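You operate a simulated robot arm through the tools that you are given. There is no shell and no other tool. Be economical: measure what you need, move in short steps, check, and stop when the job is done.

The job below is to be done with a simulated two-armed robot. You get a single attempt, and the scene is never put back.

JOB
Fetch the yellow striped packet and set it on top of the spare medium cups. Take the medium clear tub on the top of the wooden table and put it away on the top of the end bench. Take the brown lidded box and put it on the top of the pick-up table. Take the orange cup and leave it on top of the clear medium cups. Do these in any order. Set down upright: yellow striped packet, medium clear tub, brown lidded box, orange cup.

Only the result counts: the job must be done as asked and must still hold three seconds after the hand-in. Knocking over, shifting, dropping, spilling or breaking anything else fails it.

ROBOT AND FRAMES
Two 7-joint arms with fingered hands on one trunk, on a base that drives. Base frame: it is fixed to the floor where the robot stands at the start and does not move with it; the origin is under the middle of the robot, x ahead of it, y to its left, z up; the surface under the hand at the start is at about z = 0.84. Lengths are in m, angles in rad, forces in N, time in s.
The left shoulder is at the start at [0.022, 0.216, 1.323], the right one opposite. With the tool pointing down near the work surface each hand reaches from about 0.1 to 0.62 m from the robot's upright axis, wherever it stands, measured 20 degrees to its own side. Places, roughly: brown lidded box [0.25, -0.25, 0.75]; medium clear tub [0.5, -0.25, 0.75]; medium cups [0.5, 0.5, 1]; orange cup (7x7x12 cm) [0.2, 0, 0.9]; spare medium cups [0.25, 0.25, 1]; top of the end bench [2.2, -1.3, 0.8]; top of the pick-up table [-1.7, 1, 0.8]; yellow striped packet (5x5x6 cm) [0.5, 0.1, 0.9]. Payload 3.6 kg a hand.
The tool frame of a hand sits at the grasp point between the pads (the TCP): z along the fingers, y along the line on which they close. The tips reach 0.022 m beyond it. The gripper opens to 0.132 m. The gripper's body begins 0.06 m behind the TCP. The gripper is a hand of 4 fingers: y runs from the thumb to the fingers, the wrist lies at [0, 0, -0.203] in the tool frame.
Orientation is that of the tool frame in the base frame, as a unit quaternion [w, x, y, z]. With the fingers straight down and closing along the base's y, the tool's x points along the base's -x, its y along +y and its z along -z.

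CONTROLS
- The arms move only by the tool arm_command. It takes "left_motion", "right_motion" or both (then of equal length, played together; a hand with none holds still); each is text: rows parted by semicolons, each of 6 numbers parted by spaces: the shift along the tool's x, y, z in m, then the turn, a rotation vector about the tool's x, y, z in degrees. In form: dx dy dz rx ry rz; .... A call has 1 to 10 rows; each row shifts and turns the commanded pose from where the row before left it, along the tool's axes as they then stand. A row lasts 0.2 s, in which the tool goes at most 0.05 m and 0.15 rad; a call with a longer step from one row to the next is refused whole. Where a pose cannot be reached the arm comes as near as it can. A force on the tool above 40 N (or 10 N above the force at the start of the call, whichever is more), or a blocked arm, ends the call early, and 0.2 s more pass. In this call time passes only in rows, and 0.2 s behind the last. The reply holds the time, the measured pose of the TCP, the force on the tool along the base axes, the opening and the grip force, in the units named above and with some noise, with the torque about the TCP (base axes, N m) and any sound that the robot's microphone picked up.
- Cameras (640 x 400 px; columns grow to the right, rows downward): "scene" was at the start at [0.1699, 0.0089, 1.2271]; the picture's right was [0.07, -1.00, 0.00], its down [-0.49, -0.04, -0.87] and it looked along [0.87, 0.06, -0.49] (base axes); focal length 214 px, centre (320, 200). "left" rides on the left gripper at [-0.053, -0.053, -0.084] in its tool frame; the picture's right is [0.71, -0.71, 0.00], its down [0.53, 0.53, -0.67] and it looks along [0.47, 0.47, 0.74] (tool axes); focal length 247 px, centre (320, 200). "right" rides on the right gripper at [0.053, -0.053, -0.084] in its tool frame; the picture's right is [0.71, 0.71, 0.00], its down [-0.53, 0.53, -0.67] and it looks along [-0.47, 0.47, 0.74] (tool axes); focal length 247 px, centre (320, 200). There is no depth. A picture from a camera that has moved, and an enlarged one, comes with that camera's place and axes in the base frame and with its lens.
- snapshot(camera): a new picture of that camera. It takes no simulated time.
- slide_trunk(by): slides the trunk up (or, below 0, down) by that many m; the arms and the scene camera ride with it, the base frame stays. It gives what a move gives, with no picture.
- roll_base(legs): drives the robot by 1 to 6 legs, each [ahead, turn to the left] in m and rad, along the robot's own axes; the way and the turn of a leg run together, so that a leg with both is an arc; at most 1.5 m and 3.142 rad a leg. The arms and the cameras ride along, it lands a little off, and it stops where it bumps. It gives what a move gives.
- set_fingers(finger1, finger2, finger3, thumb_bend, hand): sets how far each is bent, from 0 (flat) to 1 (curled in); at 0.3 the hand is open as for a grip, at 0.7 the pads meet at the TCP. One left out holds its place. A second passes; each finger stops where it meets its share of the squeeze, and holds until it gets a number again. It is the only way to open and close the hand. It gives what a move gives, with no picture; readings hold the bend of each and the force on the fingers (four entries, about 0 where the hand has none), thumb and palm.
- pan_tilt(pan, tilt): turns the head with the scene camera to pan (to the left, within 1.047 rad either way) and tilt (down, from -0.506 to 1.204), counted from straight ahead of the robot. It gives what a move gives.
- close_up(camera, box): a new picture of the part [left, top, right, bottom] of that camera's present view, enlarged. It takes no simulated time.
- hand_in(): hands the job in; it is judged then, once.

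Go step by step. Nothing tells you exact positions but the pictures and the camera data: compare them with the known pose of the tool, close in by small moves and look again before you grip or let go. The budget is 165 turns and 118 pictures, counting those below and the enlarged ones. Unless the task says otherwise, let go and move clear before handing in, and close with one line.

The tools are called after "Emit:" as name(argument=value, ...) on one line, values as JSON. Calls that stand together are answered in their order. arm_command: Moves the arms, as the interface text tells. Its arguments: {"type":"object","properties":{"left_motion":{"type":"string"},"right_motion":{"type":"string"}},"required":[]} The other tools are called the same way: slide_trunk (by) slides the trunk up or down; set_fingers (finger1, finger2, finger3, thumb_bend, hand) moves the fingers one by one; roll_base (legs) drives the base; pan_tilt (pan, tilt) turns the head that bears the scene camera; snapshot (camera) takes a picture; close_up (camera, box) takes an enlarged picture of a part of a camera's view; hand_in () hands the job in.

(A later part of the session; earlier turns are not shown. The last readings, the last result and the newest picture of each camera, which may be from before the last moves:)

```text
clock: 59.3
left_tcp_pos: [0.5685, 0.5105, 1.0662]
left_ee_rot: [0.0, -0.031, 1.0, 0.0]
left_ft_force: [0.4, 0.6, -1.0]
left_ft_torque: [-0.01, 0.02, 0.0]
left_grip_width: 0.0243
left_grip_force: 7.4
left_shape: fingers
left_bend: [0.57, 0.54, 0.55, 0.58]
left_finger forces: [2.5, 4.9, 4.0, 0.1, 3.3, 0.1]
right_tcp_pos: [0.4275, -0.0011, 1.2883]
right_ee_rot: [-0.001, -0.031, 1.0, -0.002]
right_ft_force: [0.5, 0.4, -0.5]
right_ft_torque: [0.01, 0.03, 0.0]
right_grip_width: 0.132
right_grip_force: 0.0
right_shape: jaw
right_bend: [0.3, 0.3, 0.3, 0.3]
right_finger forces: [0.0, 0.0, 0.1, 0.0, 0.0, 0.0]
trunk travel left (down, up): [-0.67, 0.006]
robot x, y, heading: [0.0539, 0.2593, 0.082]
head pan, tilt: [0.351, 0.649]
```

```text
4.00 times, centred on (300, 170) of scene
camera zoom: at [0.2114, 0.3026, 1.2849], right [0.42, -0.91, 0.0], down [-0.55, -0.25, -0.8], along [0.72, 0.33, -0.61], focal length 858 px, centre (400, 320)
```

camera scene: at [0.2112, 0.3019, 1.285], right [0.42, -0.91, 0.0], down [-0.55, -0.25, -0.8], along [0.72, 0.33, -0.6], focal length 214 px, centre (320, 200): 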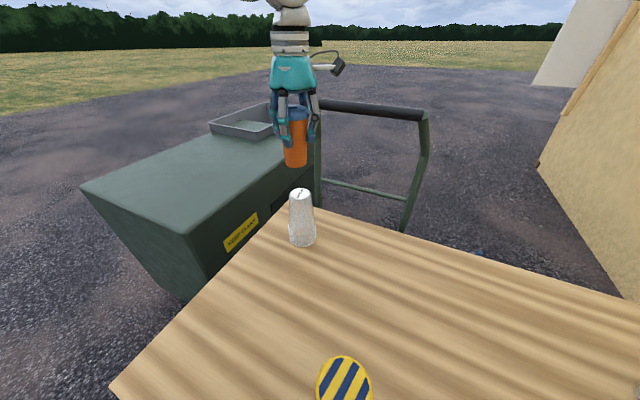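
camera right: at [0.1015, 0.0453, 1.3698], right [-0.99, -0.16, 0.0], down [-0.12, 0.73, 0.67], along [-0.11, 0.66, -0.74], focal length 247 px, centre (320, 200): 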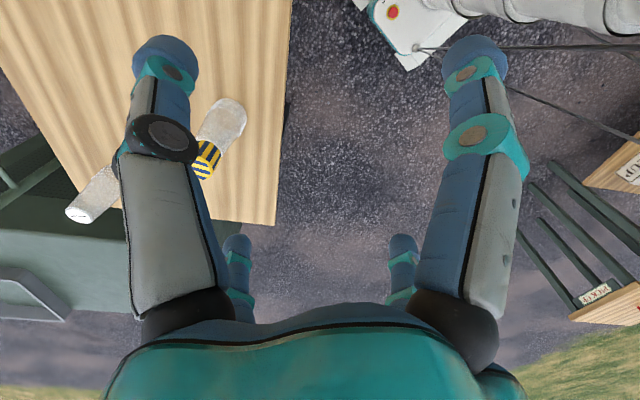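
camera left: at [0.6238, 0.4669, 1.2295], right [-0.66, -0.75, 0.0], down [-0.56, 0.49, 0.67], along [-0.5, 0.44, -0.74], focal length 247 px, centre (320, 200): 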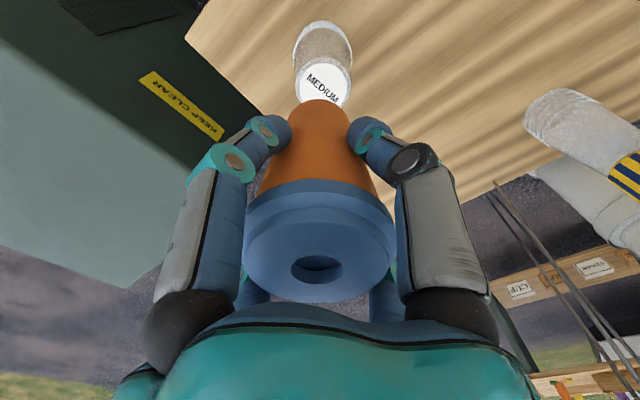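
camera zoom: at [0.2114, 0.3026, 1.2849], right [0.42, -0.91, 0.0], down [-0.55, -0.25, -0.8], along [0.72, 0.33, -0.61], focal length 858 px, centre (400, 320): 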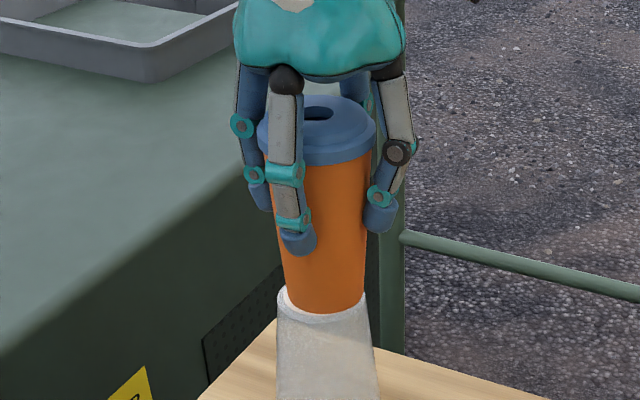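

Emit:
arm_command(left_motion="0 0 0.002 0 0 0;0 0 0 0 0 0")

Emit:
arm_command(left_motion="0 0 0.002 0 0 0;0 0 0 0 0 0")

```text
clock: 59.9
left_tcp_pos: [0.5686, 0.5103, 1.0655]
left_ee_rot: [0.0, -0.032, 0.999, 0.0]
left_ft_force: [1.1, 0.5, 4.5]
left_ft_torque: [0.04, 0.02, -0.01]
left_grip_width: 0.0241
left_grip_force: 7.5
left_shape: fingers
left_bend: [0.57, 0.54, 0.55, 0.58]
left_finger forces: [2.6, 5.3, 4.2, 0.0, 3.3, 0.0]
right_tcp_pos: [0.4265, -0.0006, 1.2876]
right_ee_rot: [0.0, -0.031, 1.0, -0.001]
right_ft_force: [-0.2, 0.1, -0.1]
right_ft_torque: [-0.02, -0.03, -0.01]
right_grip_width: 0.132
right_grip_force: 0.1
right_shape: jaw
right_bend: [0.3, 0.3, 0.3, 0.3]
right_finger forces: [0.1, 0.0, 0.1, 0.1, 0.0, 0.0]
trunk travel left (down, up): [-0.67, 0.006]
robot x, y, heading: [0.0551, 0.2585, 0.081]
head pan, tilt: [0.351, 0.649]
```

```text
clock: 60.5
left_tcp_pos: [0.5668, 0.5092, 1.0634]
left_ee_rot: [0.001, -0.033, 0.999, 0.0]
left_ft_force: [-0.2, 0.6, 10.2]
left_ft_torque: [0.06, 0.02, -0.02]
left_grip_width: 0.0239
left_grip_force: 7.5
left_shape: fingers
left_bend: [0.57, 0.54, 0.55, 0.58]
left_finger forces: [2.7, 5.5, 4.3, 0.1, 3.1, 0.0]
right_tcp_pos: [0.426, -0.001, 1.2888]
right_ee_rot: [-0.001, -0.031, 1.0, 0.0]
right_ft_force: [0.4, 0.0, 0.9]
right_ft_torque: [-0.01, 0.04, 0.04]
right_grip_width: 0.1317
right_grip_force: 0.0
right_shape: jaw
right_bend: [0.3, 0.3, 0.3, 0.3]
right_finger forces: [0.0, 0.1, 0.0, 0.0, 0.0, 0.0]
trunk travel left (down, up): [-0.67, 0.006]
robot x, y, heading: [0.0531, 0.2633, 0.084]
head pan, tilt: [0.351, 0.649]
```

Contact. Ease up 2 mm, loosen, look.

Emit:
arm_command(left_motion="0 0 -0.002 0 0 0")

Emit:
set_fingers(hand="left", finger1=0.5, finger2=0.47, finger3=0.48, thumb_bend=0.51)

Emit:
close_up(camera="scene", box=[260, 120, 340, 220])

Emit:
snapshot(camera="left")

```text
clock: 60.9
left_tcp_pos: [0.5669, 0.5095, 1.0637]
left_ee_rot: [-0.001, -0.031, 1.0, -0.001]
left_ft_force: [0.2, 0.8, 4.8]
left_ft_torque: [0.09, 0.01, 0.01]
left_grip_width: 0.0242
left_grip_force: 7.6
left_shape: fingers
left_bend: [0.57, 0.54, 0.55, 0.58]
left_finger forces: [2.8, 5.5, 4.4, 0.1, 3.3, 0.1]
right_tcp_pos: [0.4264, -0.0008, 1.2883]
right_ee_rot: [0.0, -0.032, 0.999, -0.001]
right_ft_force: [0.1, 0.0, -0.2]
right_ft_torque: [0.04, 0.0, 0.0]
right_grip_width: 0.1322
right_grip_force: 0.0
right_shape: jaw
right_bend: [0.3, 0.3, 0.3, 0.3]
right_finger forces: [0.0, 0.1, 0.0, 0.0, 0.1, 0.0]
trunk travel left (down, up): [-0.67, 0.006]
robot x, y, heading: [0.0491, 0.2585, 0.078]
head pan, tilt: [0.351, 0.649]
```

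```text
clock: 61.9
left_tcp_pos: [0.5678, 0.5101, 1.0644]
left_ee_rot: [0.0, -0.032, 0.999, -0.001]
left_ft_force: [0.1, 0.1, -0.1]
left_ft_torque: [-0.01, 0.0, -0.03]
left_grip_width: 0.0392
left_grip_force: 0.1
left_shape: fingers
left_bend: [0.5, 0.47, 0.48, 0.51]
left_finger forces: [0.0, 0.0, 0.0, 0.1, 0.1, 0.0]
right_tcp_pos: [0.427, -0.0016, 1.2879]
right_ee_rot: [-0.002, -0.031, 1.0, -0.001]
right_ft_force: [0.1, 1.1, 0.5]
right_ft_torque: [0.0, 0.02, 0.02]
right_grip_width: 0.132
right_grip_force: 0.1
right_shape: jaw
right_bend: [0.3, 0.3, 0.3, 0.3]
right_finger forces: [0.0, 0.1, 0.1, 0.0, 0.0, 0.0]
trunk travel left (down, up): [-0.67, 0.006]
robot x, y, heading: [0.0553, 0.2575, 0.083]
head pan, tilt: [0.351, 0.649]
```

```text
4.00 times, centred on (300, 170) of scene
camera zoom: at [0.2113, 0.3026, 1.2849], right [0.42, -0.91, 0.0], down [-0.55, -0.25, -0.8], along [0.72, 0.33, -0.61], focal length 858 px, centre (400, 320)
```

zoom: 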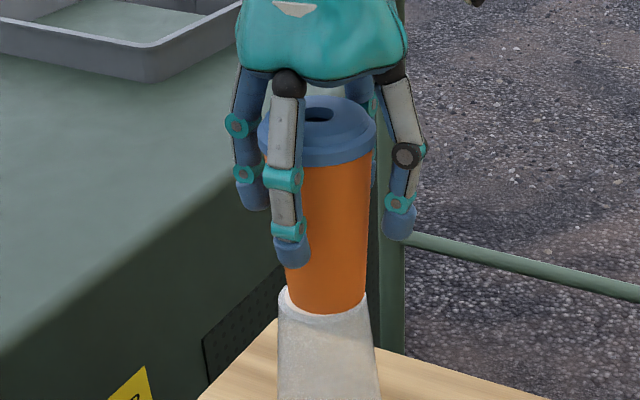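

```text
62 pictures are left
camera left: at [0.626, 0.4594, 1.1489], right [-0.66, -0.75, 0.0], down [-0.56, 0.49, 0.67], along [-0.5, 0.44, -0.74], focal length 247 px, centre (320, 200)
```

left: 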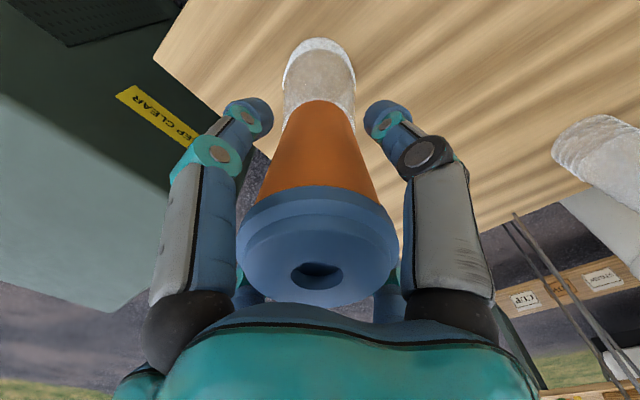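

The orange cup stands upright on the far stack. Open wide and rise.

Emit:
set_fingers(hand="left", finger1=0.3, finger2=0.3, finger3=0.3, thumb_bend=0.3)

Emit:
arm_command(left_motion="0 0 -0.02 0 0 0;0 0 -0.03 0 0 0;0 0 -0.03 0 0 0;0 0 -0.03 0 0 0;0 0 -0.03 0 0 0;0.02 0 -0.02 0 0 0")

Emit:
snapshot(camera="scene")

```text
clock: 62.9
left_tcp_pos: [0.569, 0.5098, 1.0639]
left_ee_rot: [0.001, -0.032, 0.999, 0.0]
left_ft_force: [-1.3, -0.4, 0.3]
left_ft_torque: [0.01, -0.02, 0.01]
left_grip_width: 0.0872
left_grip_force: 0.0
left_shape: fingers
left_bend: [0.3, 0.3, 0.3, 0.3]
left_finger forces: [0.0, 0.0, 0.1, 0.0, 0.0, 0.0]
right_tcp_pos: [0.4261, -0.0018, 1.2884]
right_ee_rot: [0.0, -0.032, 0.999, 0.0]
right_ft_force: [0.5, -0.1, -0.2]
right_ft_torque: [0.01, 0.01, -0.04]
right_grip_width: 0.132
right_grip_force: 0.0
right_shape: jaw
right_bend: [0.3, 0.3, 0.3, 0.3]
right_finger forces: [0.0, 0.0, 0.0, 0.0, 0.1, 0.1]
trunk travel left (down, up): [-0.67, 0.006]
robot x, y, heading: [0.0541, 0.2574, 0.083]
head pan, tilt: [0.351, 0.649]
```

```text
clock: 64.3
left_tcp_pos: [0.5476, 0.5099, 1.2264]
left_ee_rot: [0.001, -0.032, 0.999, 0.0]
left_ft_force: [0.3, 0.1, 1.0]
left_ft_torque: [0.02, -0.01, 0.02]
left_grip_width: 0.0876
left_grip_force: 0.2
left_shape: fingers
left_bend: [0.3, 0.3, 0.3, 0.3]
left_finger forces: [0.1, 0.0, 0.0, 0.1, 0.1, 0.0]
right_tcp_pos: [0.4258, -0.0013, 1.2885]
right_ee_rot: [0.0, -0.031, 1.0, 0.0]
right_ft_force: [-0.1, 0.2, 0.3]
right_ft_torque: [0.01, -0.04, -0.02]
right_grip_width: 0.1319
right_grip_force: 0.1
right_shape: jaw
right_bend: [0.3, 0.3, 0.3, 0.3]
right_finger forces: [0.1, 0.1, 0.0, 0.0, 0.1, 0.0]
trunk travel left (down, up): [-0.67, 0.006]
robot x, y, heading: [0.0555, 0.2597, 0.077]
head pan, tilt: [0.351, 0.649]
```

```text
61 pictures are left
camera scene: at [0.2103, 0.3029, 1.285], right [0.42, -0.91, 0.0], down [-0.55, -0.25, -0.8], along [0.72, 0.33, -0.6], focal length 214 px, centre (320, 200)
```

scene: 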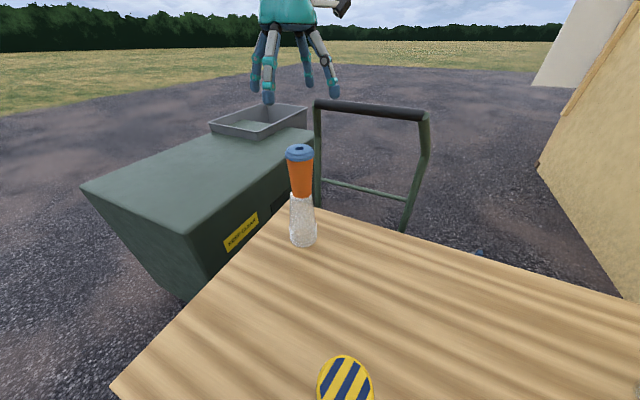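

Both cups tasks done. Now I'll reposition to the right part of the table for the tub and the box.

Emit:
roll_base(legs=[[-0.3, 0], [0, -0.95], [0.27, 0], [0, 0.87]])

Emit:
pan_tilt(pan=-0.2, tilt=0.85)

Emit:
snapshot(camera="scene")

```text
clock: 68.5
left_tcp_pos: [0.2708, 0.02, 1.2265]
left_ee_rot: [-0.001, 0.388, 0.922, 0.001]
left_ft_force: [-1.5, -0.6, 0.0]
left_ft_torque: [-0.01, -0.02, 0.0]
left_grip_width: 0.0876
left_grip_force: 0.0
left_shape: fingers
left_bend: [0.3, 0.3, 0.3, 0.3]
left_finger forces: [0.0, 0.1, 0.1, 0.1, 0.0, 0.0]
right_tcp_pos: [-0.1979, -0.2189, 1.2887]
right_ee_rot: [0.0, 0.388, 0.921, 0.001]
right_ft_force: [0.3, -0.2, -0.4]
right_ft_torque: [-0.01, 0.02, -0.04]
right_grip_width: 0.1321
right_grip_force: 0.1
right_shape: jaw
right_bend: [0.3, 0.3, 0.3, 0.3]
right_finger forces: [0.0, 0.0, 0.1, 0.1, 0.1, 0.0]
trunk travel left (down, up): [-0.67, 0.006]
robot x, y, heading: [-0.2197, 0.2634, -0.805]
head pan, tilt: [0.351, 0.649]
stopped in leg 2: the robot was blocked; the commanded pose is now the measured one
```

```text
clock: 69.5
left_tcp_pos: [0.271, 0.0214, 1.2265]
left_ee_rot: [-0.001, 0.389, 0.921, 0.0]
left_ft_force: [0.0, 0.3, -0.3]
left_ft_torque: [0.0, 0.05, 0.0]
left_grip_width: 0.0878
left_grip_force: 0.2
left_shape: fingers
left_bend: [0.3, 0.3, 0.3, 0.3]
left_finger forces: [0.0, 0.0, 0.1, 0.1, 0.0, 0.1]
right_tcp_pos: [-0.195, -0.2167, 1.2888]
right_ee_rot: [-0.001, 0.388, 0.921, -0.001]
right_ft_force: [-0.1, -0.6, -0.3]
right_ft_torque: [0.0, -0.01, 0.01]
right_grip_width: 0.1322
right_grip_force: 0.0
right_shape: jaw
right_bend: [0.3, 0.3, 0.3, 0.3]
right_finger forces: [0.0, 0.0, 0.0, 0.0, 0.0, 0.0]
trunk travel left (down, up): [-0.67, 0.006]
robot x, y, heading: [-0.2159, 0.2608, -0.802]
head pan, tilt: [-0.201, 0.85]
```

```text
60 pictures are left
camera scene: at [-0.1178, 0.1437, 1.2683], right [-0.84, -0.54, 0.0], down [-0.4, 0.63, -0.66], along [0.35, -0.56, -0.75], focal length 214 px, centre (320, 200)
```

scene: 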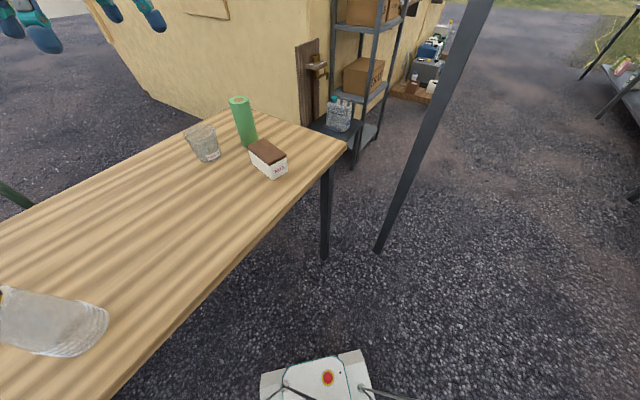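

I see a vertical black pole near [-0.08, -0.64]; something like that is blocking the turns. Look to both sides.

Emit:
pan_tilt(pan=1.04, tilt=0.4)

Emit:
snapshot(camera="scene")

Emit:
pan_tilt(pan=-1.04, tilt=0.4)

Emit:
snapshot(camera="scene")

Emit:
snapshot(camera="left")

Emit:
snapshot(camera="right")

```text
clock: 71.0
left_tcp_pos: [0.2729, 0.0218, 1.2259]
left_ee_rot: [-0.001, 0.389, 0.921, 0.001]
left_ft_force: [-0.5, -1.1, 0.8]
left_ft_torque: [0.01, -0.03, 0.01]
left_grip_width: 0.0875
left_grip_force: 0.1
left_shape: fingers
left_bend: [0.3, 0.3, 0.3, 0.3]
left_finger forces: [0.1, 0.0, 0.0, 0.0, 0.0, 0.0]
right_tcp_pos: [-0.1943, -0.2168, 1.2891]
right_ee_rot: [0.0, 0.388, 0.921, 0.0]
right_ft_force: [0.1, -0.9, 0.3]
right_ft_torque: [-0.02, -0.02, -0.01]
right_grip_width: 0.132
right_grip_force: 0.0
right_shape: jaw
right_bend: [0.3, 0.3, 0.3, 0.3]
right_finger forces: [0.0, 0.1, 0.1, 0.0, 0.1, 0.0]
trunk travel left (down, up): [-0.67, 0.006]
robot x, y, heading: [-0.2115, 0.2646, -0.806]
head pan, tilt: [1.04, 0.4]
```

```text
59 pictures are left
camera scene: at [-0.0693, 0.2315, 1.3074], right [0.23, -0.97, 0.0], down [-0.38, -0.09, -0.92], along [0.9, 0.21, -0.39], focal length 214 px, centre (320, 200)
```

scene: 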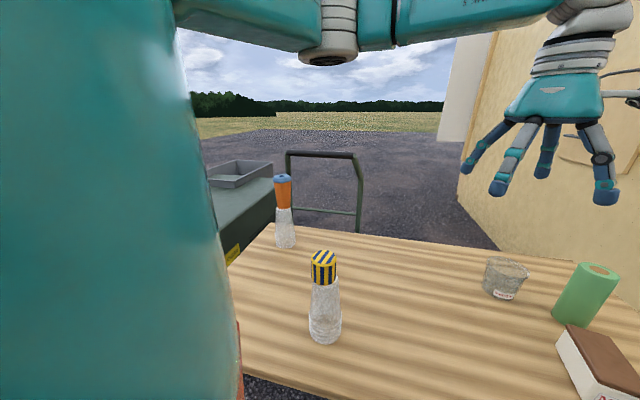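

```text
clock: 72.9
left_tcp_pos: [0.272, 0.0225, 1.2271]
left_ee_rot: [-0.001, 0.388, 0.922, 0.0]
left_ft_force: [-0.5, 0.4, -0.2]
left_ft_torque: [-0.02, -0.03, -0.01]
left_grip_width: 0.0876
left_grip_force: 0.1
left_shape: fingers
left_bend: [0.3, 0.3, 0.3, 0.3]
left_finger forces: [0.0, 0.1, 0.1, 0.1, 0.0, 0.0]
right_tcp_pos: [-0.1952, -0.2154, 1.2893]
right_ee_rot: [-0.001, 0.388, 0.922, -0.001]
right_ft_force: [0.0, -0.1, 0.0]
right_ft_torque: [0.0, 0.01, 0.01]
right_grip_width: 0.132
right_grip_force: 0.1
right_shape: jaw
right_bend: [0.3, 0.3, 0.3, 0.3]
right_finger forces: [0.0, 0.0, 0.0, 0.0, 0.0, 0.0]
trunk travel left (down, up): [-0.67, 0.006]
robot x, y, heading: [-0.2173, 0.2624, -0.804]
head pan, tilt: [-1.04, 0.4]
```

```text
58 pictures are left
camera scene: at [-0.1844, 0.1208, 1.3075], right [-0.96, 0.27, 0.0], down [0.1, 0.38, -0.92], along [-0.25, -0.89, -0.39], focal length 214 px, centre (320, 200)
```

scene: 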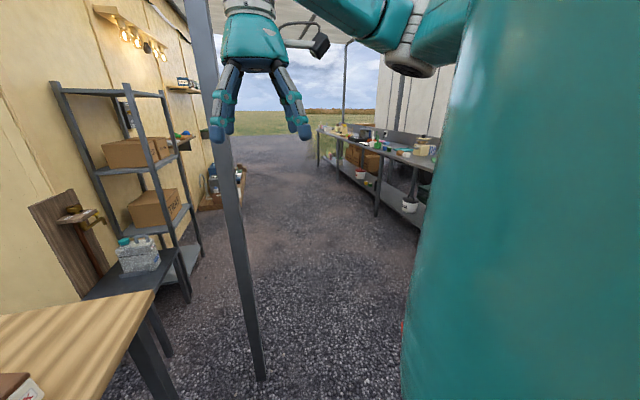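

```text
57 pictures are left
camera left: at [0.2722, -0.0537, 1.3102], right [-1.0, 0.01, 0.0], down [0.01, 0.74, 0.67], along [0.01, 0.67, -0.74], focal length 247 px, centre (320, 200)
```

left: 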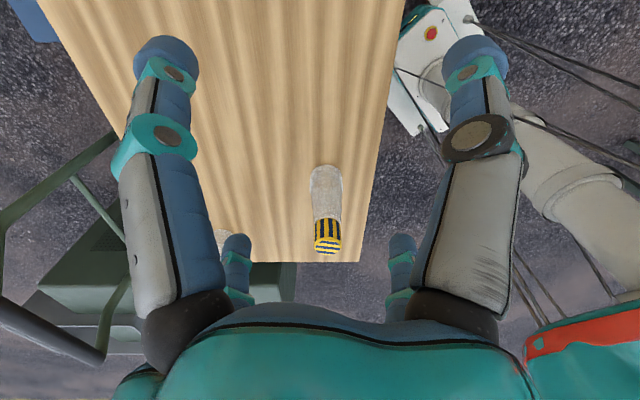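

```text
56 pictures are left
camera right: at [-0.2708, -0.2154, 1.3729], right [0.01, 1.0, 0.0], down [0.74, -0.01, 0.67], along [0.67, -0.01, -0.74], focal length 247 px, centre (320, 200)
```

right: 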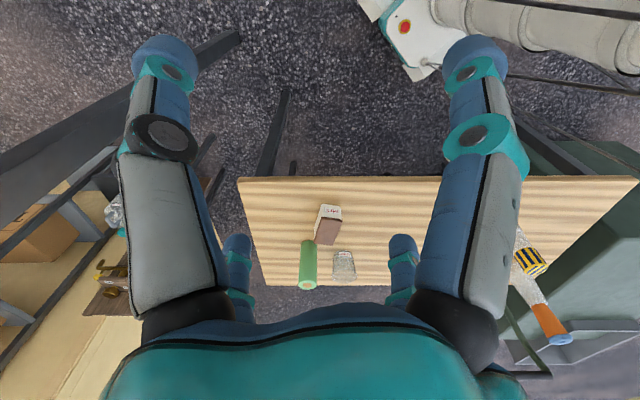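

The pole is over 0.8 m off, so the stops look like limits on single long turns; I'll use shorter turn legs. Advance and turn back toward the table.

Emit:
roll_base(legs=[[0.25, 0], [0, 0.4], [0, 0.4]])

Emit:
pan_tilt(pan=-0.2, tilt=0.85)

Emit:
snapshot(camera="scene")

```text
clock: 77.7
left_tcp_pos: [0.468, 0.2777, 1.2278]
left_ee_rot: [0.001, -0.008, 1.0, 0.0]
left_ft_force: [-0.2, 0.5, -0.3]
left_ft_torque: [-0.01, -0.02, 0.02]
left_grip_width: 0.0876
left_grip_force: 0.1
left_shape: fingers
left_bend: [0.3, 0.3, 0.3, 0.3]
left_finger forces: [0.1, 0.0, 0.1, 0.0, 0.0, 0.1]
right_tcp_pos: [0.3188, -0.2277, 1.2912]
right_ee_rot: [0.001, -0.008, 1.0, -0.002]
right_ft_force: [-0.2, 0.3, -0.1]
right_ft_torque: [-0.02, -0.02, -0.01]
right_grip_width: 0.1325
right_grip_force: 0.0
right_shape: jaw
right_bend: [0.3, 0.3, 0.3, 0.3]
right_finger forces: [0.0, 0.0, 0.0, 0.0, 0.1, 0.0]
trunk travel left (down, up): [-0.67, 0.006]
robot x, y, heading: [-0.0433, 0.0471, -0.003]
head pan, tilt: [-1.04, 0.4]
stopped in leg 3: the robot was blocked; the commanded pose is now the measured one
```

```text
clock: 78.8
left_tcp_pos: [0.4677, 0.2742, 1.2284]
left_ee_rot: [0.0, -0.006, 1.0, -0.001]
left_ft_force: [-0.2, 0.1, 0.2]
left_ft_torque: [-0.01, -0.01, -0.02]
left_grip_width: 0.0876
left_grip_force: 0.0
left_shape: fingers
left_bend: [0.3, 0.3, 0.3, 0.3]
left_finger forces: [0.1, 0.0, 0.0, 0.0, 0.0, 0.0]
right_tcp_pos: [0.3194, -0.2286, 1.2898]
right_ee_rot: [0.0, -0.007, 1.0, -0.001]
right_ft_force: [0.3, 0.2, -0.4]
right_ft_torque: [-0.01, 0.03, -0.02]
right_grip_width: 0.1319
right_grip_force: 0.1
right_shape: jaw
right_bend: [0.3, 0.3, 0.3, 0.3]
right_finger forces: [0.0, 0.0, 0.1, 0.0, 0.1, 0.0]
trunk travel left (down, up): [-0.67, 0.006]
robot x, y, heading: [-0.0395, 0.0478, -0.003]
head pan, tilt: [-0.201, 0.85]
```

```text
55 pictures are left
camera scene: at [0.1131, 0.0326, 1.2683], right [-0.2, -0.98, 0.0], down [-0.74, 0.15, -0.66], along [0.65, -0.13, -0.75], focal length 214 px, centre (320, 200)
```

scene: 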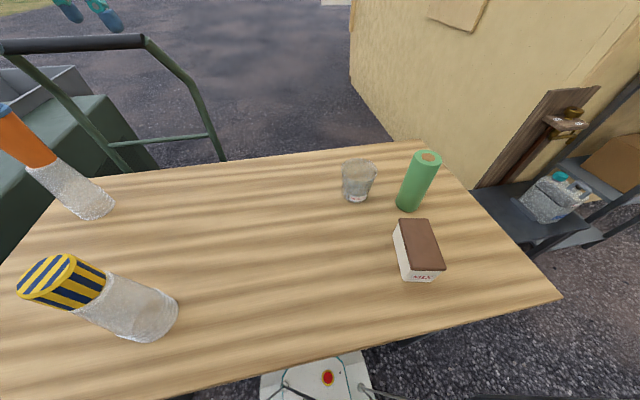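

All standing. Box is about 10.5×7×6 cm, long axis turned about −17°, centred near [0.285, −0.185]; tub near [0.487, −0.142]. I'll take the box with the left hand and the tub with the right, from a slightly adjusted stance.

Emit:
arm_command(right_motion="0 -0.045 0 0 0 0;0 -0.045 0 0 0 0;0 -0.045 0 0 0 0;0 -0.045 0 0 0 0")

Emit:
roll_base(legs=[[0, -0.2], [0.06, 0]])

Emit:
slide_trunk(by=-0.05)

Emit:
snapshot(camera="scene")

```text
clock: 79.8
left_tcp_pos: [0.4666, 0.2747, 1.2273]
left_ee_rot: [0.001, -0.007, 1.0, -0.001]
left_ft_force: [0.6, -0.6, -0.2]
left_ft_torque: [0.04, -0.03, 0.03]
left_grip_width: 0.0876
left_grip_force: 0.0
left_shape: fingers
left_bend: [0.3, 0.3, 0.3, 0.3]
left_finger forces: [0.1, 0.1, 0.0, 0.1, 0.1, 0.0]
right_tcp_pos: [0.3191, -0.4127, 1.2899]
right_ee_rot: [0.001, -0.008, 1.0, -0.001]
right_ft_force: [0.7, -0.4, 0.8]
right_ft_torque: [0.02, 0.01, -0.02]
right_grip_width: 0.1319
right_grip_force: 0.0
right_shape: jaw
right_bend: [0.3, 0.3, 0.3, 0.3]
right_finger forces: [0.0, 0.1, 0.1, 0.0, 0.0, 0.1]
trunk travel left (down, up): [-0.67, 0.006]
robot x, y, heading: [-0.042, 0.0456, -0.005]
head pan, tilt: [-0.201, 0.85]
```

```text
clock: 81.5
left_tcp_pos: [0.5464, 0.1591, 1.2344]
left_ee_rot: [0.006, 0.092, 0.996, -0.001]
left_ft_force: [-0.4, 0.1, 0.1]
left_ft_torque: [0.04, -0.05, -0.01]
left_grip_width: 0.0877
left_grip_force: 0.0
left_shape: fingers
left_bend: [0.3, 0.3, 0.3, 0.3]
left_finger forces: [0.0, 0.1, 0.0, 0.0, 0.1, 0.0]
right_tcp_pos: [0.2675, -0.4845, 1.2948]
right_ee_rot: [0.005, 0.091, 0.996, -0.003]
right_ft_force: [-0.9, -0.4, 0.2]
right_ft_torque: [0.0, -0.05, 0.02]
right_grip_width: 0.1321
right_grip_force: 0.0
right_shape: jaw
right_bend: [0.3, 0.3, 0.3, 0.3]
right_finger forces: [0.0, 0.0, 0.2, 0.0, 0.0, 0.0]
trunk travel left (down, up): [-0.67, 0.006]
robot x, y, heading: [0.0156, 0.0432, -0.195]
head pan, tilt: [-0.201, 0.85]
```

```text
clock: 82.5
left_tcp_pos: [0.558, 0.1573, 1.1806]
left_ee_rot: [0.004, 0.092, 0.996, -0.001]
left_ft_force: [-0.6, 0.2, -0.3]
left_ft_torque: [0.01, -0.03, -0.01]
left_grip_width: 0.088
left_grip_force: 0.1
left_shape: fingers
left_bend: [0.3, 0.3, 0.3, 0.3]
left_finger forces: [0.0, 0.0, 0.1, 0.0, 0.0, 0.0]
right_tcp_pos: [0.278, -0.4845, 1.242]
right_ee_rot: [0.002, 0.091, 0.996, -0.001]
right_ft_force: [-0.8, 1.0, 0.3]
right_ft_torque: [0.03, 0.0, 0.0]
right_grip_width: 0.1321
right_grip_force: 0.0
right_shape: jaw
right_bend: [0.3, 0.3, 0.3, 0.3]
right_finger forces: [0.1, 0.0, 0.1, 0.0, 0.0, 0.1]
trunk travel left (down, up): [-0.62, 0.056]
robot x, y, heading: [0.0192, 0.0391, -0.197]
head pan, tilt: [-0.201, 0.85]
```

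```text
54 pictures are left
camera scene: at [0.1644, -0.0045, 1.2185], right [-0.39, -0.92, 0.0], down [-0.69, 0.29, -0.66], along [0.61, -0.26, -0.75], focal length 214 px, centre (320, 200)
```

scene: 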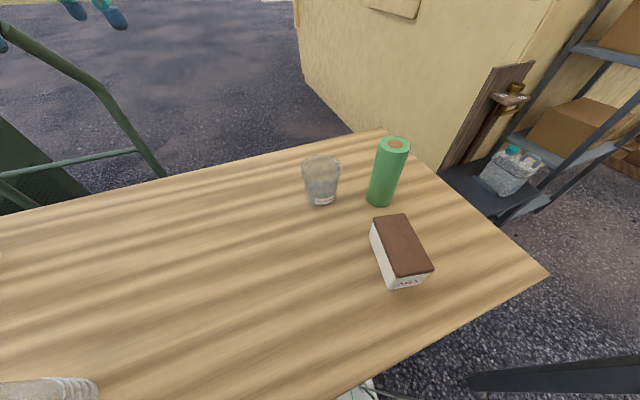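

Box centre [0.284, −0.205], top z≈0.90, axis about −14°. Move the left hand over it.

Emit:
arm_command(left_motion="0.0203 -0.0406 0 0 0 0;0.0203 -0.0406 0 0 0 0;0.0203 -0.0406 0 0 0 0;0.0203 -0.0406 0 0 0 0;0.0203 -0.0406 0.01 0 0 0;0.0203 -0.0406 0.01 0 0 0;0.0203 -0.0406 0.01 0 0 0;0.0203 -0.0406 0.01 0 0 0;0.0203 -0.0406 0.01 0 0 1.5;0.0203 -0.0406 0.01 0 0 2")

Emit:
set_fingers(hand="left", finger1=0.2, finger3=0.2)

Emit:
snapshot(camera="left")

Emit:
snapshot(camera="scene")

```text
clock: 84.9
left_tcp_pos: [0.3387, -0.1847, 1.1236]
left_ee_rot: [0.006, 0.072, 0.997, -0.006]
left_ft_force: [-0.2, -0.1, 0.3]
left_ft_torque: [0.01, 0.0, -0.02]
left_grip_width: 0.0876
left_grip_force: 0.0
left_shape: fingers
left_bend: [0.3, 0.3, 0.3, 0.3]
left_finger forces: [0.0, 0.0, 0.0, 0.1, 0.1, 0.1]
right_tcp_pos: [0.2786, -0.487, 1.2407]
right_ee_rot: [0.002, 0.092, 0.996, -0.001]
right_ft_force: [0.3, -0.8, -0.1]
right_ft_torque: [-0.02, 0.02, 0.04]
right_grip_width: 0.1321
right_grip_force: 0.0
right_shape: jaw
right_bend: [0.3, 0.3, 0.3, 0.3]
right_finger forces: [0.0, 0.0, 0.1, 0.0, 0.1, 0.1]
trunk travel left (down, up): [-0.62, 0.056]
robot x, y, heading: [0.0171, 0.0399, -0.202]
head pan, tilt: [-0.201, 0.85]
stopped in row 10 (left hand): the arm was blocked; the commanded pose is now the measured one
```

```text
clock: 85.9
left_tcp_pos: [0.3371, -0.1853, 1.1249]
left_ee_rot: [0.008, 0.072, 0.997, -0.007]
left_ft_force: [0.5, -0.6, 0.4]
left_ft_torque: [0.01, 0.03, 0.02]
left_grip_width: 0.0954
left_grip_force: 0.1
left_shape: fingers
left_bend: [0.2, 0.3, 0.2, 0.3]
left_finger forces: [0.1, 0.0, 0.0, 0.0, 0.1, 0.1]
right_tcp_pos: [0.2792, -0.4867, 1.2419]
right_ee_rot: [0.0, 0.091, 0.996, -0.001]
right_ft_force: [-0.1, 0.7, -0.4]
right_ft_torque: [0.01, 0.0, 0.02]
right_grip_width: 0.1321
right_grip_force: 0.1
right_shape: jaw
right_bend: [0.3, 0.3, 0.3, 0.3]
right_finger forces: [0.0, 0.0, 0.1, 0.1, 0.0, 0.0]
trunk travel left (down, up): [-0.62, 0.056]
robot x, y, heading: [0.015, 0.04, -0.199]
head pan, tilt: [-0.201, 0.85]
```

```text
53 pictures are left
camera left: at [0.3825, -0.2455, 1.2106], right [-0.8, -0.6, 0.0], down [-0.45, 0.6, 0.66], along [-0.39, 0.53, -0.76], focal length 247 px, centre (320, 200)
```

left: 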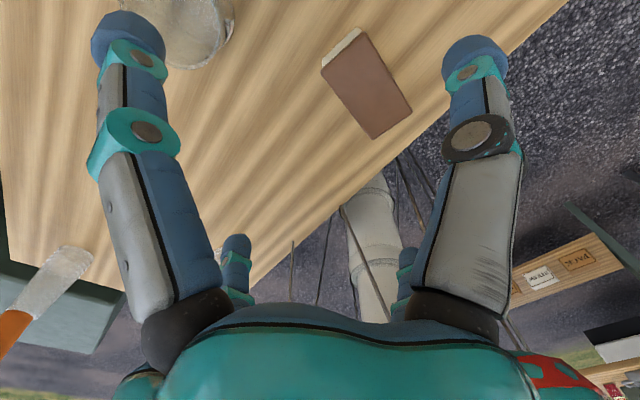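

```text
52 pictures are left
camera scene: at [0.166, -0.005, 1.2182], right [-0.39, -0.92, 0.0], down [-0.69, 0.29, -0.66], along [0.61, -0.26, -0.75], focal length 214 px, centre (320, 200)
```

scene: 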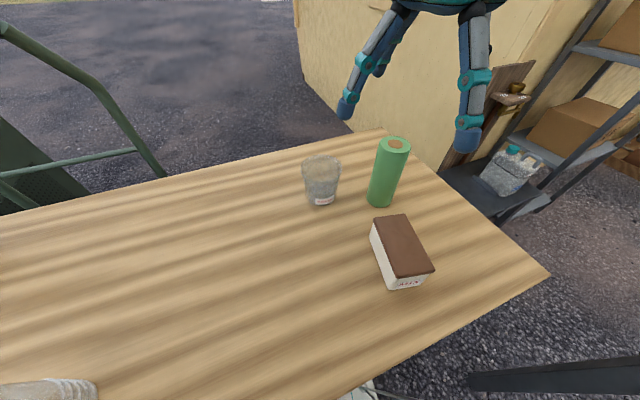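

The left arm can't fold that far. I'll withdraw it and take the box with the right hand instead; the left will take the tub afterwards.

Emit:
arm_command(left_motion="-0.0125 0.0425 -0.005 -0.69 0.85 0;-0.0125 0.0425 -0.005 0 0 0;-0.0125 0.0425 -0.005 0 0 0;-0.0125 0.0425 -0.005 0 0 0;-0.0125 0.0425 -0.005 0 0 0;-0.0125 0.0425 -0.005 0 0 0")

Emit:
set_fingers(hand="right", finger1=0.2, finger2=0.3, finger3=0.2, thumb_bend=0.3)

Emit:
arm_command(right_motion="0.0066 0.0397 0.012 0 0 0;0.0066 0.0397 0.012 0 0 0;0.0066 0.0397 0.012 0 0 0;0.0066 0.0397 0.012 0 0 0;0.0066 0.0397 0.012 0 0 0;0.0066 0.0397 0.012 0 0 1.5;0.0066 0.0397 0.012 0 0 2")

Emit:
snapshot(camera="right")

Emit:
snapshot(camera="scene")

```text
clock: 87.3
left_tcp_pos: [0.4472, 0.0563, 1.1551]
left_ee_rot: [0.0, 0.076, 0.997, 0.001]
left_ft_force: [-0.1, 0.0, 0.0]
left_ft_torque: [-0.01, -0.02, 0.02]
left_grip_width: 0.0949
left_grip_force: 0.0
left_shape: fingers
left_bend: [0.2, 0.3, 0.2, 0.3]
left_finger forces: [0.1, 0.0, 0.0, 0.1, 0.0, 0.0]
right_tcp_pos: [0.2806, -0.4846, 1.2436]
right_ee_rot: [0.001, 0.09, 0.996, -0.003]
right_ft_force: [0.7, 0.0, -0.3]
right_ft_torque: [-0.03, -0.02, 0.03]
right_grip_width: 0.1319
right_grip_force: 0.1
right_shape: jaw
right_bend: [0.3, 0.3, 0.3, 0.3]
right_finger forces: [0.0, 0.1, 0.1, 0.1, 0.0, 0.0]
trunk travel left (down, up): [-0.62, 0.056]
robot x, y, heading: [0.0169, 0.0337, -0.199]
head pan, tilt: [-0.201, 0.85]
```

```text
clock: 88.3
left_tcp_pos: [0.4467, 0.0563, 1.155]
left_ee_rot: [0.0, 0.075, 0.997, 0.0]
left_ft_force: [-0.2, 0.0, -0.1]
left_ft_torque: [-0.01, -0.02, 0.0]
left_grip_width: 0.0952
left_grip_force: 0.1
left_shape: fingers
left_bend: [0.2, 0.3, 0.2, 0.3]
left_finger forces: [0.0, 0.0, 0.0, 0.1, 0.0, 0.1]
right_tcp_pos: [0.2814, -0.4858, 1.241]
right_ee_rot: [0.001, 0.092, 0.996, -0.002]
right_ft_force: [0.1, 0.3, 0.3]
right_ft_torque: [0.02, 0.02, 0.02]
right_grip_width: 0.095
right_grip_force: 0.0
right_shape: fingers
right_bend: [0.2, 0.3, 0.2, 0.3]
right_finger forces: [0.1, 0.1, 0.0, 0.0, 0.0, 0.1]
trunk travel left (down, up): [-0.62, 0.056]
robot x, y, heading: [0.0174, 0.038, -0.203]
head pan, tilt: [-0.201, 0.85]
```

```text
clock: 89.9
left_tcp_pos: [0.4474, 0.0569, 1.1547]
left_ee_rot: [-0.001, 0.074, 0.997, 0.0]
left_ft_force: [-0.1, 0.7, -0.4]
left_ft_torque: [-0.01, -0.02, 0.0]
left_grip_width: 0.0951
left_grip_force: 0.1
left_shape: fingers
left_bend: [0.2, 0.3, 0.2, 0.3]
left_finger forces: [0.0, 0.0, 0.0, 0.0, 0.0, 0.1]
right_tcp_pos: [0.2873, -0.2024, 1.1558]
right_ee_rot: [0.001, 0.122, 0.992, -0.002]
right_ft_force: [1.2, -0.5, 0.1]
right_ft_torque: [-0.01, 0.02, 0.03]
right_grip_width: 0.0948
right_grip_force: 0.1
right_shape: fingers
right_bend: [0.2, 0.3, 0.2, 0.3]
right_finger forces: [0.0, 0.0, 0.0, 0.1, 0.0, 0.0]
trunk travel left (down, up): [-0.62, 0.056]
robot x, y, heading: [0.0202, 0.0413, -0.199]
head pan, tilt: [-0.201, 0.85]
```

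```text
51 pictures are left
camera right: at [0.2225, -0.2391, 1.2397], right [-0.51, 0.86, 0.0], down [0.64, 0.39, 0.67], along [0.57, 0.34, -0.75], focal length 247 px, centre (320, 200)
```

right: 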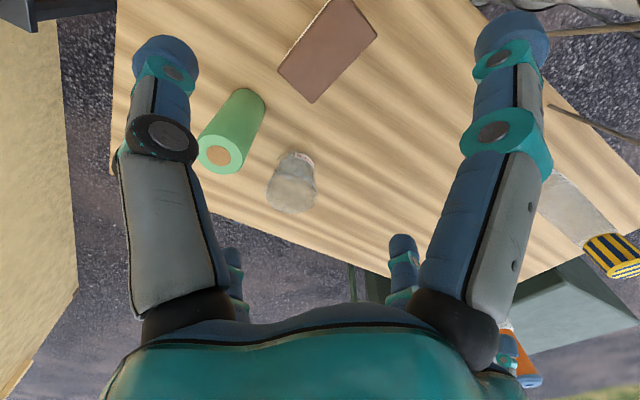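

```text
50 pictures are left
camera scene: at [0.167, -0.004, 1.2181], right [-0.39, -0.92, 0.0], down [-0.69, 0.29, -0.66], along [0.61, -0.26, -0.75], focal length 214 px, centre (320, 200)
```

scene: 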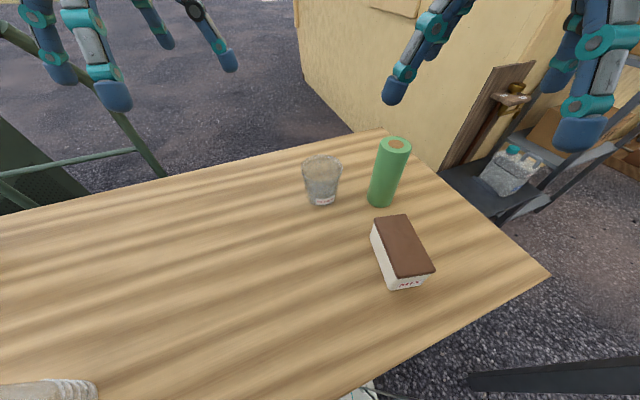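

Box corners agree between cameras: centre [0.281, −0.205], axis −14°, matching the hand's yaw. Descend partly and check.

Emit:
arm_command(right_motion="0.005 -0.004 0.03 0 0 0;0 0 0.04 0 0 0;0 0 0.045 0 0 0;0 0 0.045 0 0 0;0 0 0.04 0 0 0")

Emit:
snapshot(camera="right")

Emit:
snapshot(camera="scene")

```text
clock: 91.1
left_tcp_pos: [0.4472, 0.055, 1.1546]
left_ee_rot: [0.001, 0.074, 0.997, 0.001]
left_ft_force: [0.8, 0.3, 0.5]
left_ft_torque: [0.0, 0.0, 0.0]
left_grip_width: 0.0951
left_grip_force: 0.2
left_shape: fingers
left_bend: [0.2, 0.3, 0.2, 0.3]
left_finger forces: [0.0, 0.0, 0.1, 0.1, 0.1, 0.1]
right_tcp_pos: [0.2807, -0.2094, 0.9546]
right_ee_rot: [0.001, 0.122, 0.993, -0.002]
right_ft_force: [1.3, 0.8, 0.8]
right_ft_torque: [-0.02, -0.01, 0.0]
right_grip_width: 0.0952
right_grip_force: 0.1
right_shape: fingers
right_bend: [0.2, 0.3, 0.2, 0.3]
right_finger forces: [0.0, 0.0, 0.0, 0.0, 0.0, 0.0]
trunk travel left (down, up): [-0.62, 0.056]
robot x, y, heading: [0.0193, 0.0389, -0.202]
head pan, tilt: [-0.201, 0.85]
```

```text
49 pictures are left
camera right: at [0.2158, -0.2476, 1.0383], right [-0.52, 0.86, 0.0], down [0.64, 0.39, 0.67], along [0.57, 0.34, -0.74], focal length 247 px, centre (320, 200)
```

right: 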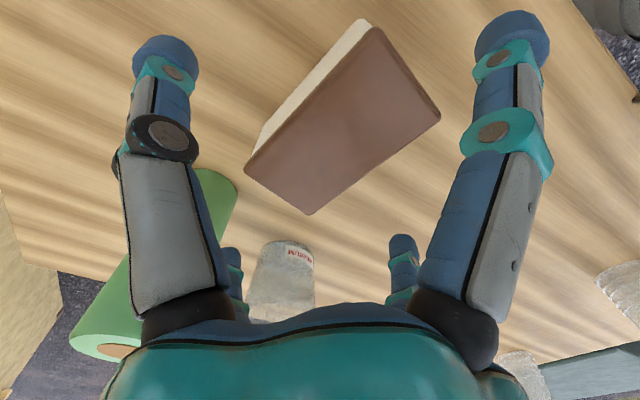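

```text
48 pictures are left
camera scene: at [0.1662, -0.005, 1.2182], right [-0.39, -0.92, 0.0], down [-0.69, 0.29, -0.66], along [0.61, -0.26, -0.75], focal length 214 px, centre (320, 200)
```

scene: 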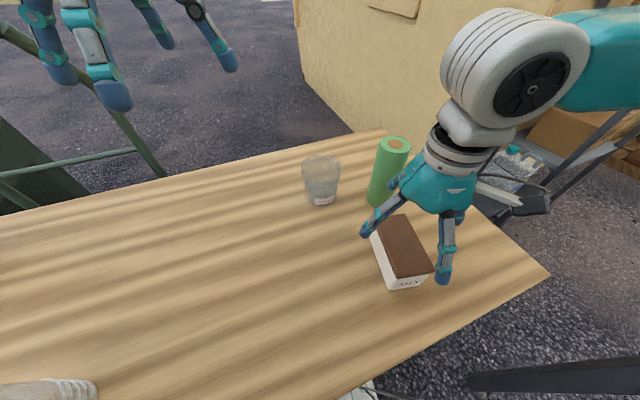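

Fine shift of 6 mm and go down to grip height.

Emit:
arm_command(right_motion="0.003 0.006 0.025 0 0 0;0 0 0.03 0 0 0;0 0 0.024 0 0 0")

Emit:
set_fingers(hand="right", finger2=0.44, thumb_bend=0.44)

Emit:
snapshot(camera="right")

```text
clock: 91.9
left_tcp_pos: [0.4454, 0.0555, 1.1563]
left_ee_rot: [0.0, 0.075, 0.997, 0.0]
left_ft_force: [-1.0, 1.2, 0.1]
left_ft_torque: [-0.02, -0.01, -0.03]
left_grip_width: 0.0952
left_grip_force: 0.1
left_shape: fingers
left_bend: [0.2, 0.3, 0.2, 0.3]
left_finger forces: [0.0, 0.0, 0.0, 0.0, 0.0, 0.1]
right_tcp_pos: [0.2789, -0.2028, 0.8766]
right_ee_rot: [0.002, 0.122, 0.993, -0.002]
right_ft_force: [-1.9, -0.8, 6.4]
right_ft_torque: [0.13, 0.27, 0.0]
right_grip_width: 0.0974
right_grip_force: 3.5
right_shape: fingers
right_bend: [0.17, 0.3, 0.2, 0.3]
right_finger forces: [5.0, 0.0, 0.7, 0.0, 0.0, 0.0]
trunk travel left (down, up): [-0.62, 0.056]
robot x, y, heading: [0.0174, 0.0411, -0.198]
head pan, tilt: [-0.201, 0.85]
```

```text
clock: 92.9
left_tcp_pos: [0.446, 0.0556, 1.1553]
left_ee_rot: [0.0, 0.075, 0.997, 0.001]
left_ft_force: [-0.5, 0.2, 1.1]
left_ft_torque: [0.01, 0.04, 0.0]
left_grip_width: 0.0951
left_grip_force: 0.2
left_shape: fingers
left_bend: [0.2, 0.3, 0.2, 0.3]
left_finger forces: [0.1, 0.0, 0.1, 0.0, 0.0, 0.0]
right_tcp_pos: [0.2793, -0.2029, 0.8763]
right_ee_rot: [0.0, 0.123, 0.992, -0.003]
right_ft_force: [-1.2, -0.2, 8.4]
right_ft_torque: [0.08, 0.27, 0.01]
right_grip_width: 0.085
right_grip_force: 3.1
right_shape: fingers
right_bend: [0.17, 0.44, 0.2, 0.44]
right_finger forces: [5.1, 0.0, 1.1, 0.0, 0.1, 0.0]
trunk travel left (down, up): [-0.62, 0.056]
robot x, y, heading: [0.0138, 0.0389, -0.198]
head pan, tilt: [-0.201, 0.85]
```

```text
47 pictures are left
camera right: at [0.2139, -0.2407, 0.9595], right [-0.51, 0.86, 0.0], down [0.64, 0.39, 0.67], along [0.57, 0.34, -0.74], focal length 247 px, centre (320, 200)
```

right: 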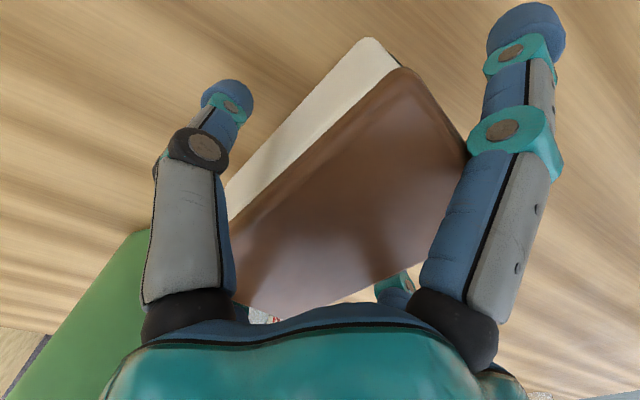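

The long-side finger touches the box end; open fingers 1 and 3 wide, then close thumb and finger 2 on the narrow sides.

Emit:
set_fingers(hand="right", finger1=0.05, finger3=0.05)

Emit:
set_fingers(hand="right", finger2=0.62, thumb_bend=0.62)

Emit:
snapshot(camera="right")

Emit:
close_up(camera="scene", box=[320, 150, 500, 320])

```text
clock: 93.9
left_tcp_pos: [0.4466, 0.0556, 1.1554]
left_ee_rot: [0.0, 0.075, 0.997, 0.001]
left_ft_force: [0.3, -0.8, 0.0]
left_ft_torque: [-0.02, -0.02, -0.01]
left_grip_width: 0.095
left_grip_force: 0.2
left_shape: fingers
left_bend: [0.2, 0.3, 0.2, 0.3]
left_finger forces: [0.0, 0.0, 0.0, 0.1, 0.0, 0.0]
right_tcp_pos: [0.2794, -0.2028, 0.8745]
right_ee_rot: [0.0, 0.123, 0.992, -0.001]
right_ft_force: [-0.5, -0.1, -0.5]
right_ft_torque: [0.0, 0.01, 0.0]
right_grip_width: 0.0956
right_grip_force: 0.0
right_shape: fingers
right_bend: [0.05, 0.44, 0.05, 0.44]
right_finger forces: [0.0, 0.0, 0.0, 0.0, 0.1, 0.0]
trunk travel left (down, up): [-0.62, 0.056]
robot x, y, heading: [0.0176, 0.0373, -0.196]
head pan, tilt: [-0.201, 0.85]
```

```text
clock: 94.9
left_tcp_pos: [0.4468, 0.0549, 1.1553]
left_ee_rot: [0.0, 0.075, 0.997, 0.0]
left_ft_force: [-0.1, 0.5, -0.8]
left_ft_torque: [0.01, 0.02, 0.01]
left_grip_width: 0.0951
left_grip_force: 0.0
left_shape: fingers
left_bend: [0.2, 0.3, 0.2, 0.3]
left_finger forces: [0.1, 0.0, 0.0, 0.1, 0.0, 0.0]
right_tcp_pos: [0.2791, -0.2033, 0.8753]
right_ee_rot: [0.001, 0.122, 0.993, -0.001]
right_ft_force: [-1.4, -2.4, 1.8]
right_ft_torque: [-0.06, 0.02, 0.01]
right_grip_width: 0.0897
right_grip_force: 7.2
right_shape: fingers
right_bend: [0.05, 0.53, 0.05, 0.55]
right_finger forces: [0.0, 6.3, 0.0, 0.0, 8.5, 0.1]
trunk travel left (down, up): [-0.62, 0.056]
robot x, y, heading: [0.0161, 0.0415, -0.199]
head pan, tilt: [-0.201, 0.85]
```

```text
46 pictures are left
camera right: at [0.2142, -0.2413, 0.9593], right [-0.51, 0.86, 0.0], down [0.64, 0.39, 0.67], along [0.57, 0.34, -0.74], focal length 247 px, centre (320, 200)
```

right: 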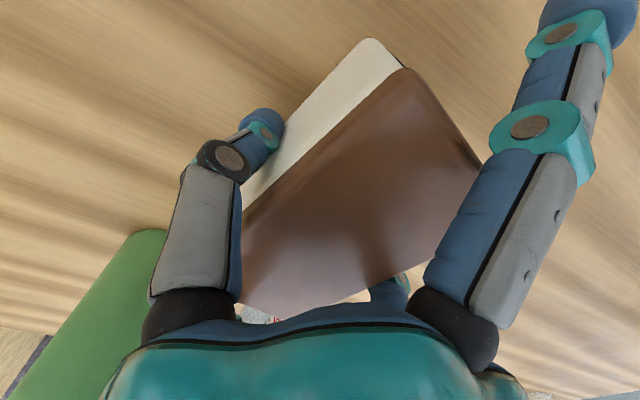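

```text
2.35 times, centred on (410, 235) of scene
camera zoom: at [0.1661, -0.0051, 1.2182], right [-0.39, -0.92, 0.0], down [-0.69, 0.29, -0.66], along [0.61, -0.26, -0.75], focal length 505 px, centre (108, 118)
```

zoom: 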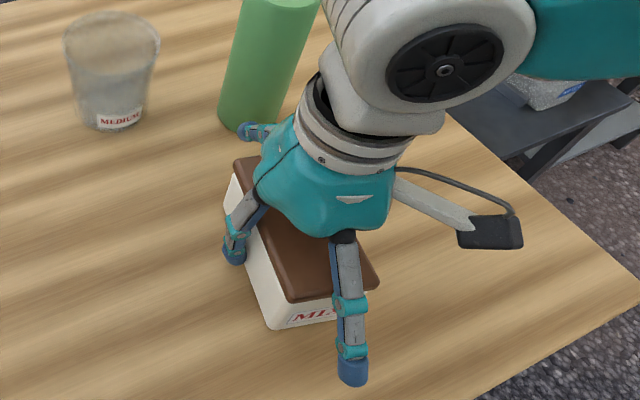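

Thumb and finger 2 hold the sides; now bring fingers 1 and 3 in on the ends (also away from the can).

Emit:
set_fingers(hand="right", finger1=0.35, finger3=0.35)

Emit:
arm_command(right_motion="0 0 -0.015 0 0 0;0 0 -0.025 0 0 0")

Emit:
close_up(camera="scene", box=[320, 130, 500, 300])

```text
clock: 95.9
left_tcp_pos: [0.4462, 0.0559, 1.155]
left_ee_rot: [0.0, 0.075, 0.997, 0.001]
left_ft_force: [0.4, 0.0, 0.4]
left_ft_torque: [0.03, 0.0, 0.01]
left_grip_width: 0.095
left_grip_force: 0.1
left_shape: fingers
left_bend: [0.2, 0.3, 0.2, 0.3]
left_finger forces: [0.0, 0.0, 0.1, 0.0, 0.0, 0.0]
right_tcp_pos: [0.2792, -0.2034, 0.8763]
right_ee_rot: [0.002, 0.122, 0.993, -0.002]
right_ft_force: [-0.6, -4.1, 13.1]
right_ft_torque: [-0.03, 0.05, 0.03]
right_grip_width: 0.0728
right_grip_force: 21.5
right_shape: fingers
right_bend: [0.19, 0.53, 0.26, 0.55]
right_finger forces: [15.0, 6.1, 14.4, 0.0, 8.7, 0.1]
trunk travel left (down, up): [-0.62, 0.056]
robot x, y, heading: [0.0137, 0.0391, -0.198]
head pan, tilt: [-0.201, 0.85]
```

```text
clock: 96.5
left_tcp_pos: [0.4457, 0.0552, 1.1559]
left_ee_rot: [0.001, 0.076, 0.997, 0.001]
left_ft_force: [1.1, 0.2, -0.8]
left_ft_torque: [0.01, 0.03, 0.02]
left_grip_width: 0.0954
left_grip_force: 0.0
left_shape: fingers
left_bend: [0.2, 0.3, 0.2, 0.3]
left_finger forces: [0.0, 0.0, 0.0, 0.0, 0.1, 0.1]
right_tcp_pos: [0.2782, -0.2013, 0.9162]
right_ee_rot: [0.001, 0.122, 0.993, -0.002]
right_ft_force: [0.3, 0.7, -4.7]
right_ft_torque: [0.0, 0.0, 0.02]
right_grip_width: 0.0714
right_grip_force: 17.9
right_shape: fingers
right_bend: [0.2, 0.53, 0.27, 0.55]
right_finger forces: [11.2, 6.3, 10.8, 0.1, 7.4, 0.0]
trunk travel left (down, up): [-0.62, 0.056]
robot x, y, heading: [0.009, 0.0398, -0.198]
head pan, tilt: [-0.201, 0.85]
```

```text
2.35 times, centred on (410, 215) of scene
camera zoom: at [0.1662, -0.0049, 1.2181], right [-0.39, -0.92, 0.0], down [-0.69, 0.29, -0.66], along [0.61, -0.26, -0.75], focal length 505 px, centre (108, 165)
```

zoom: 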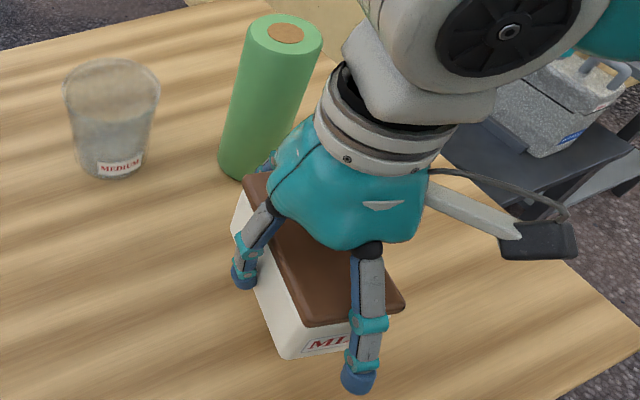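

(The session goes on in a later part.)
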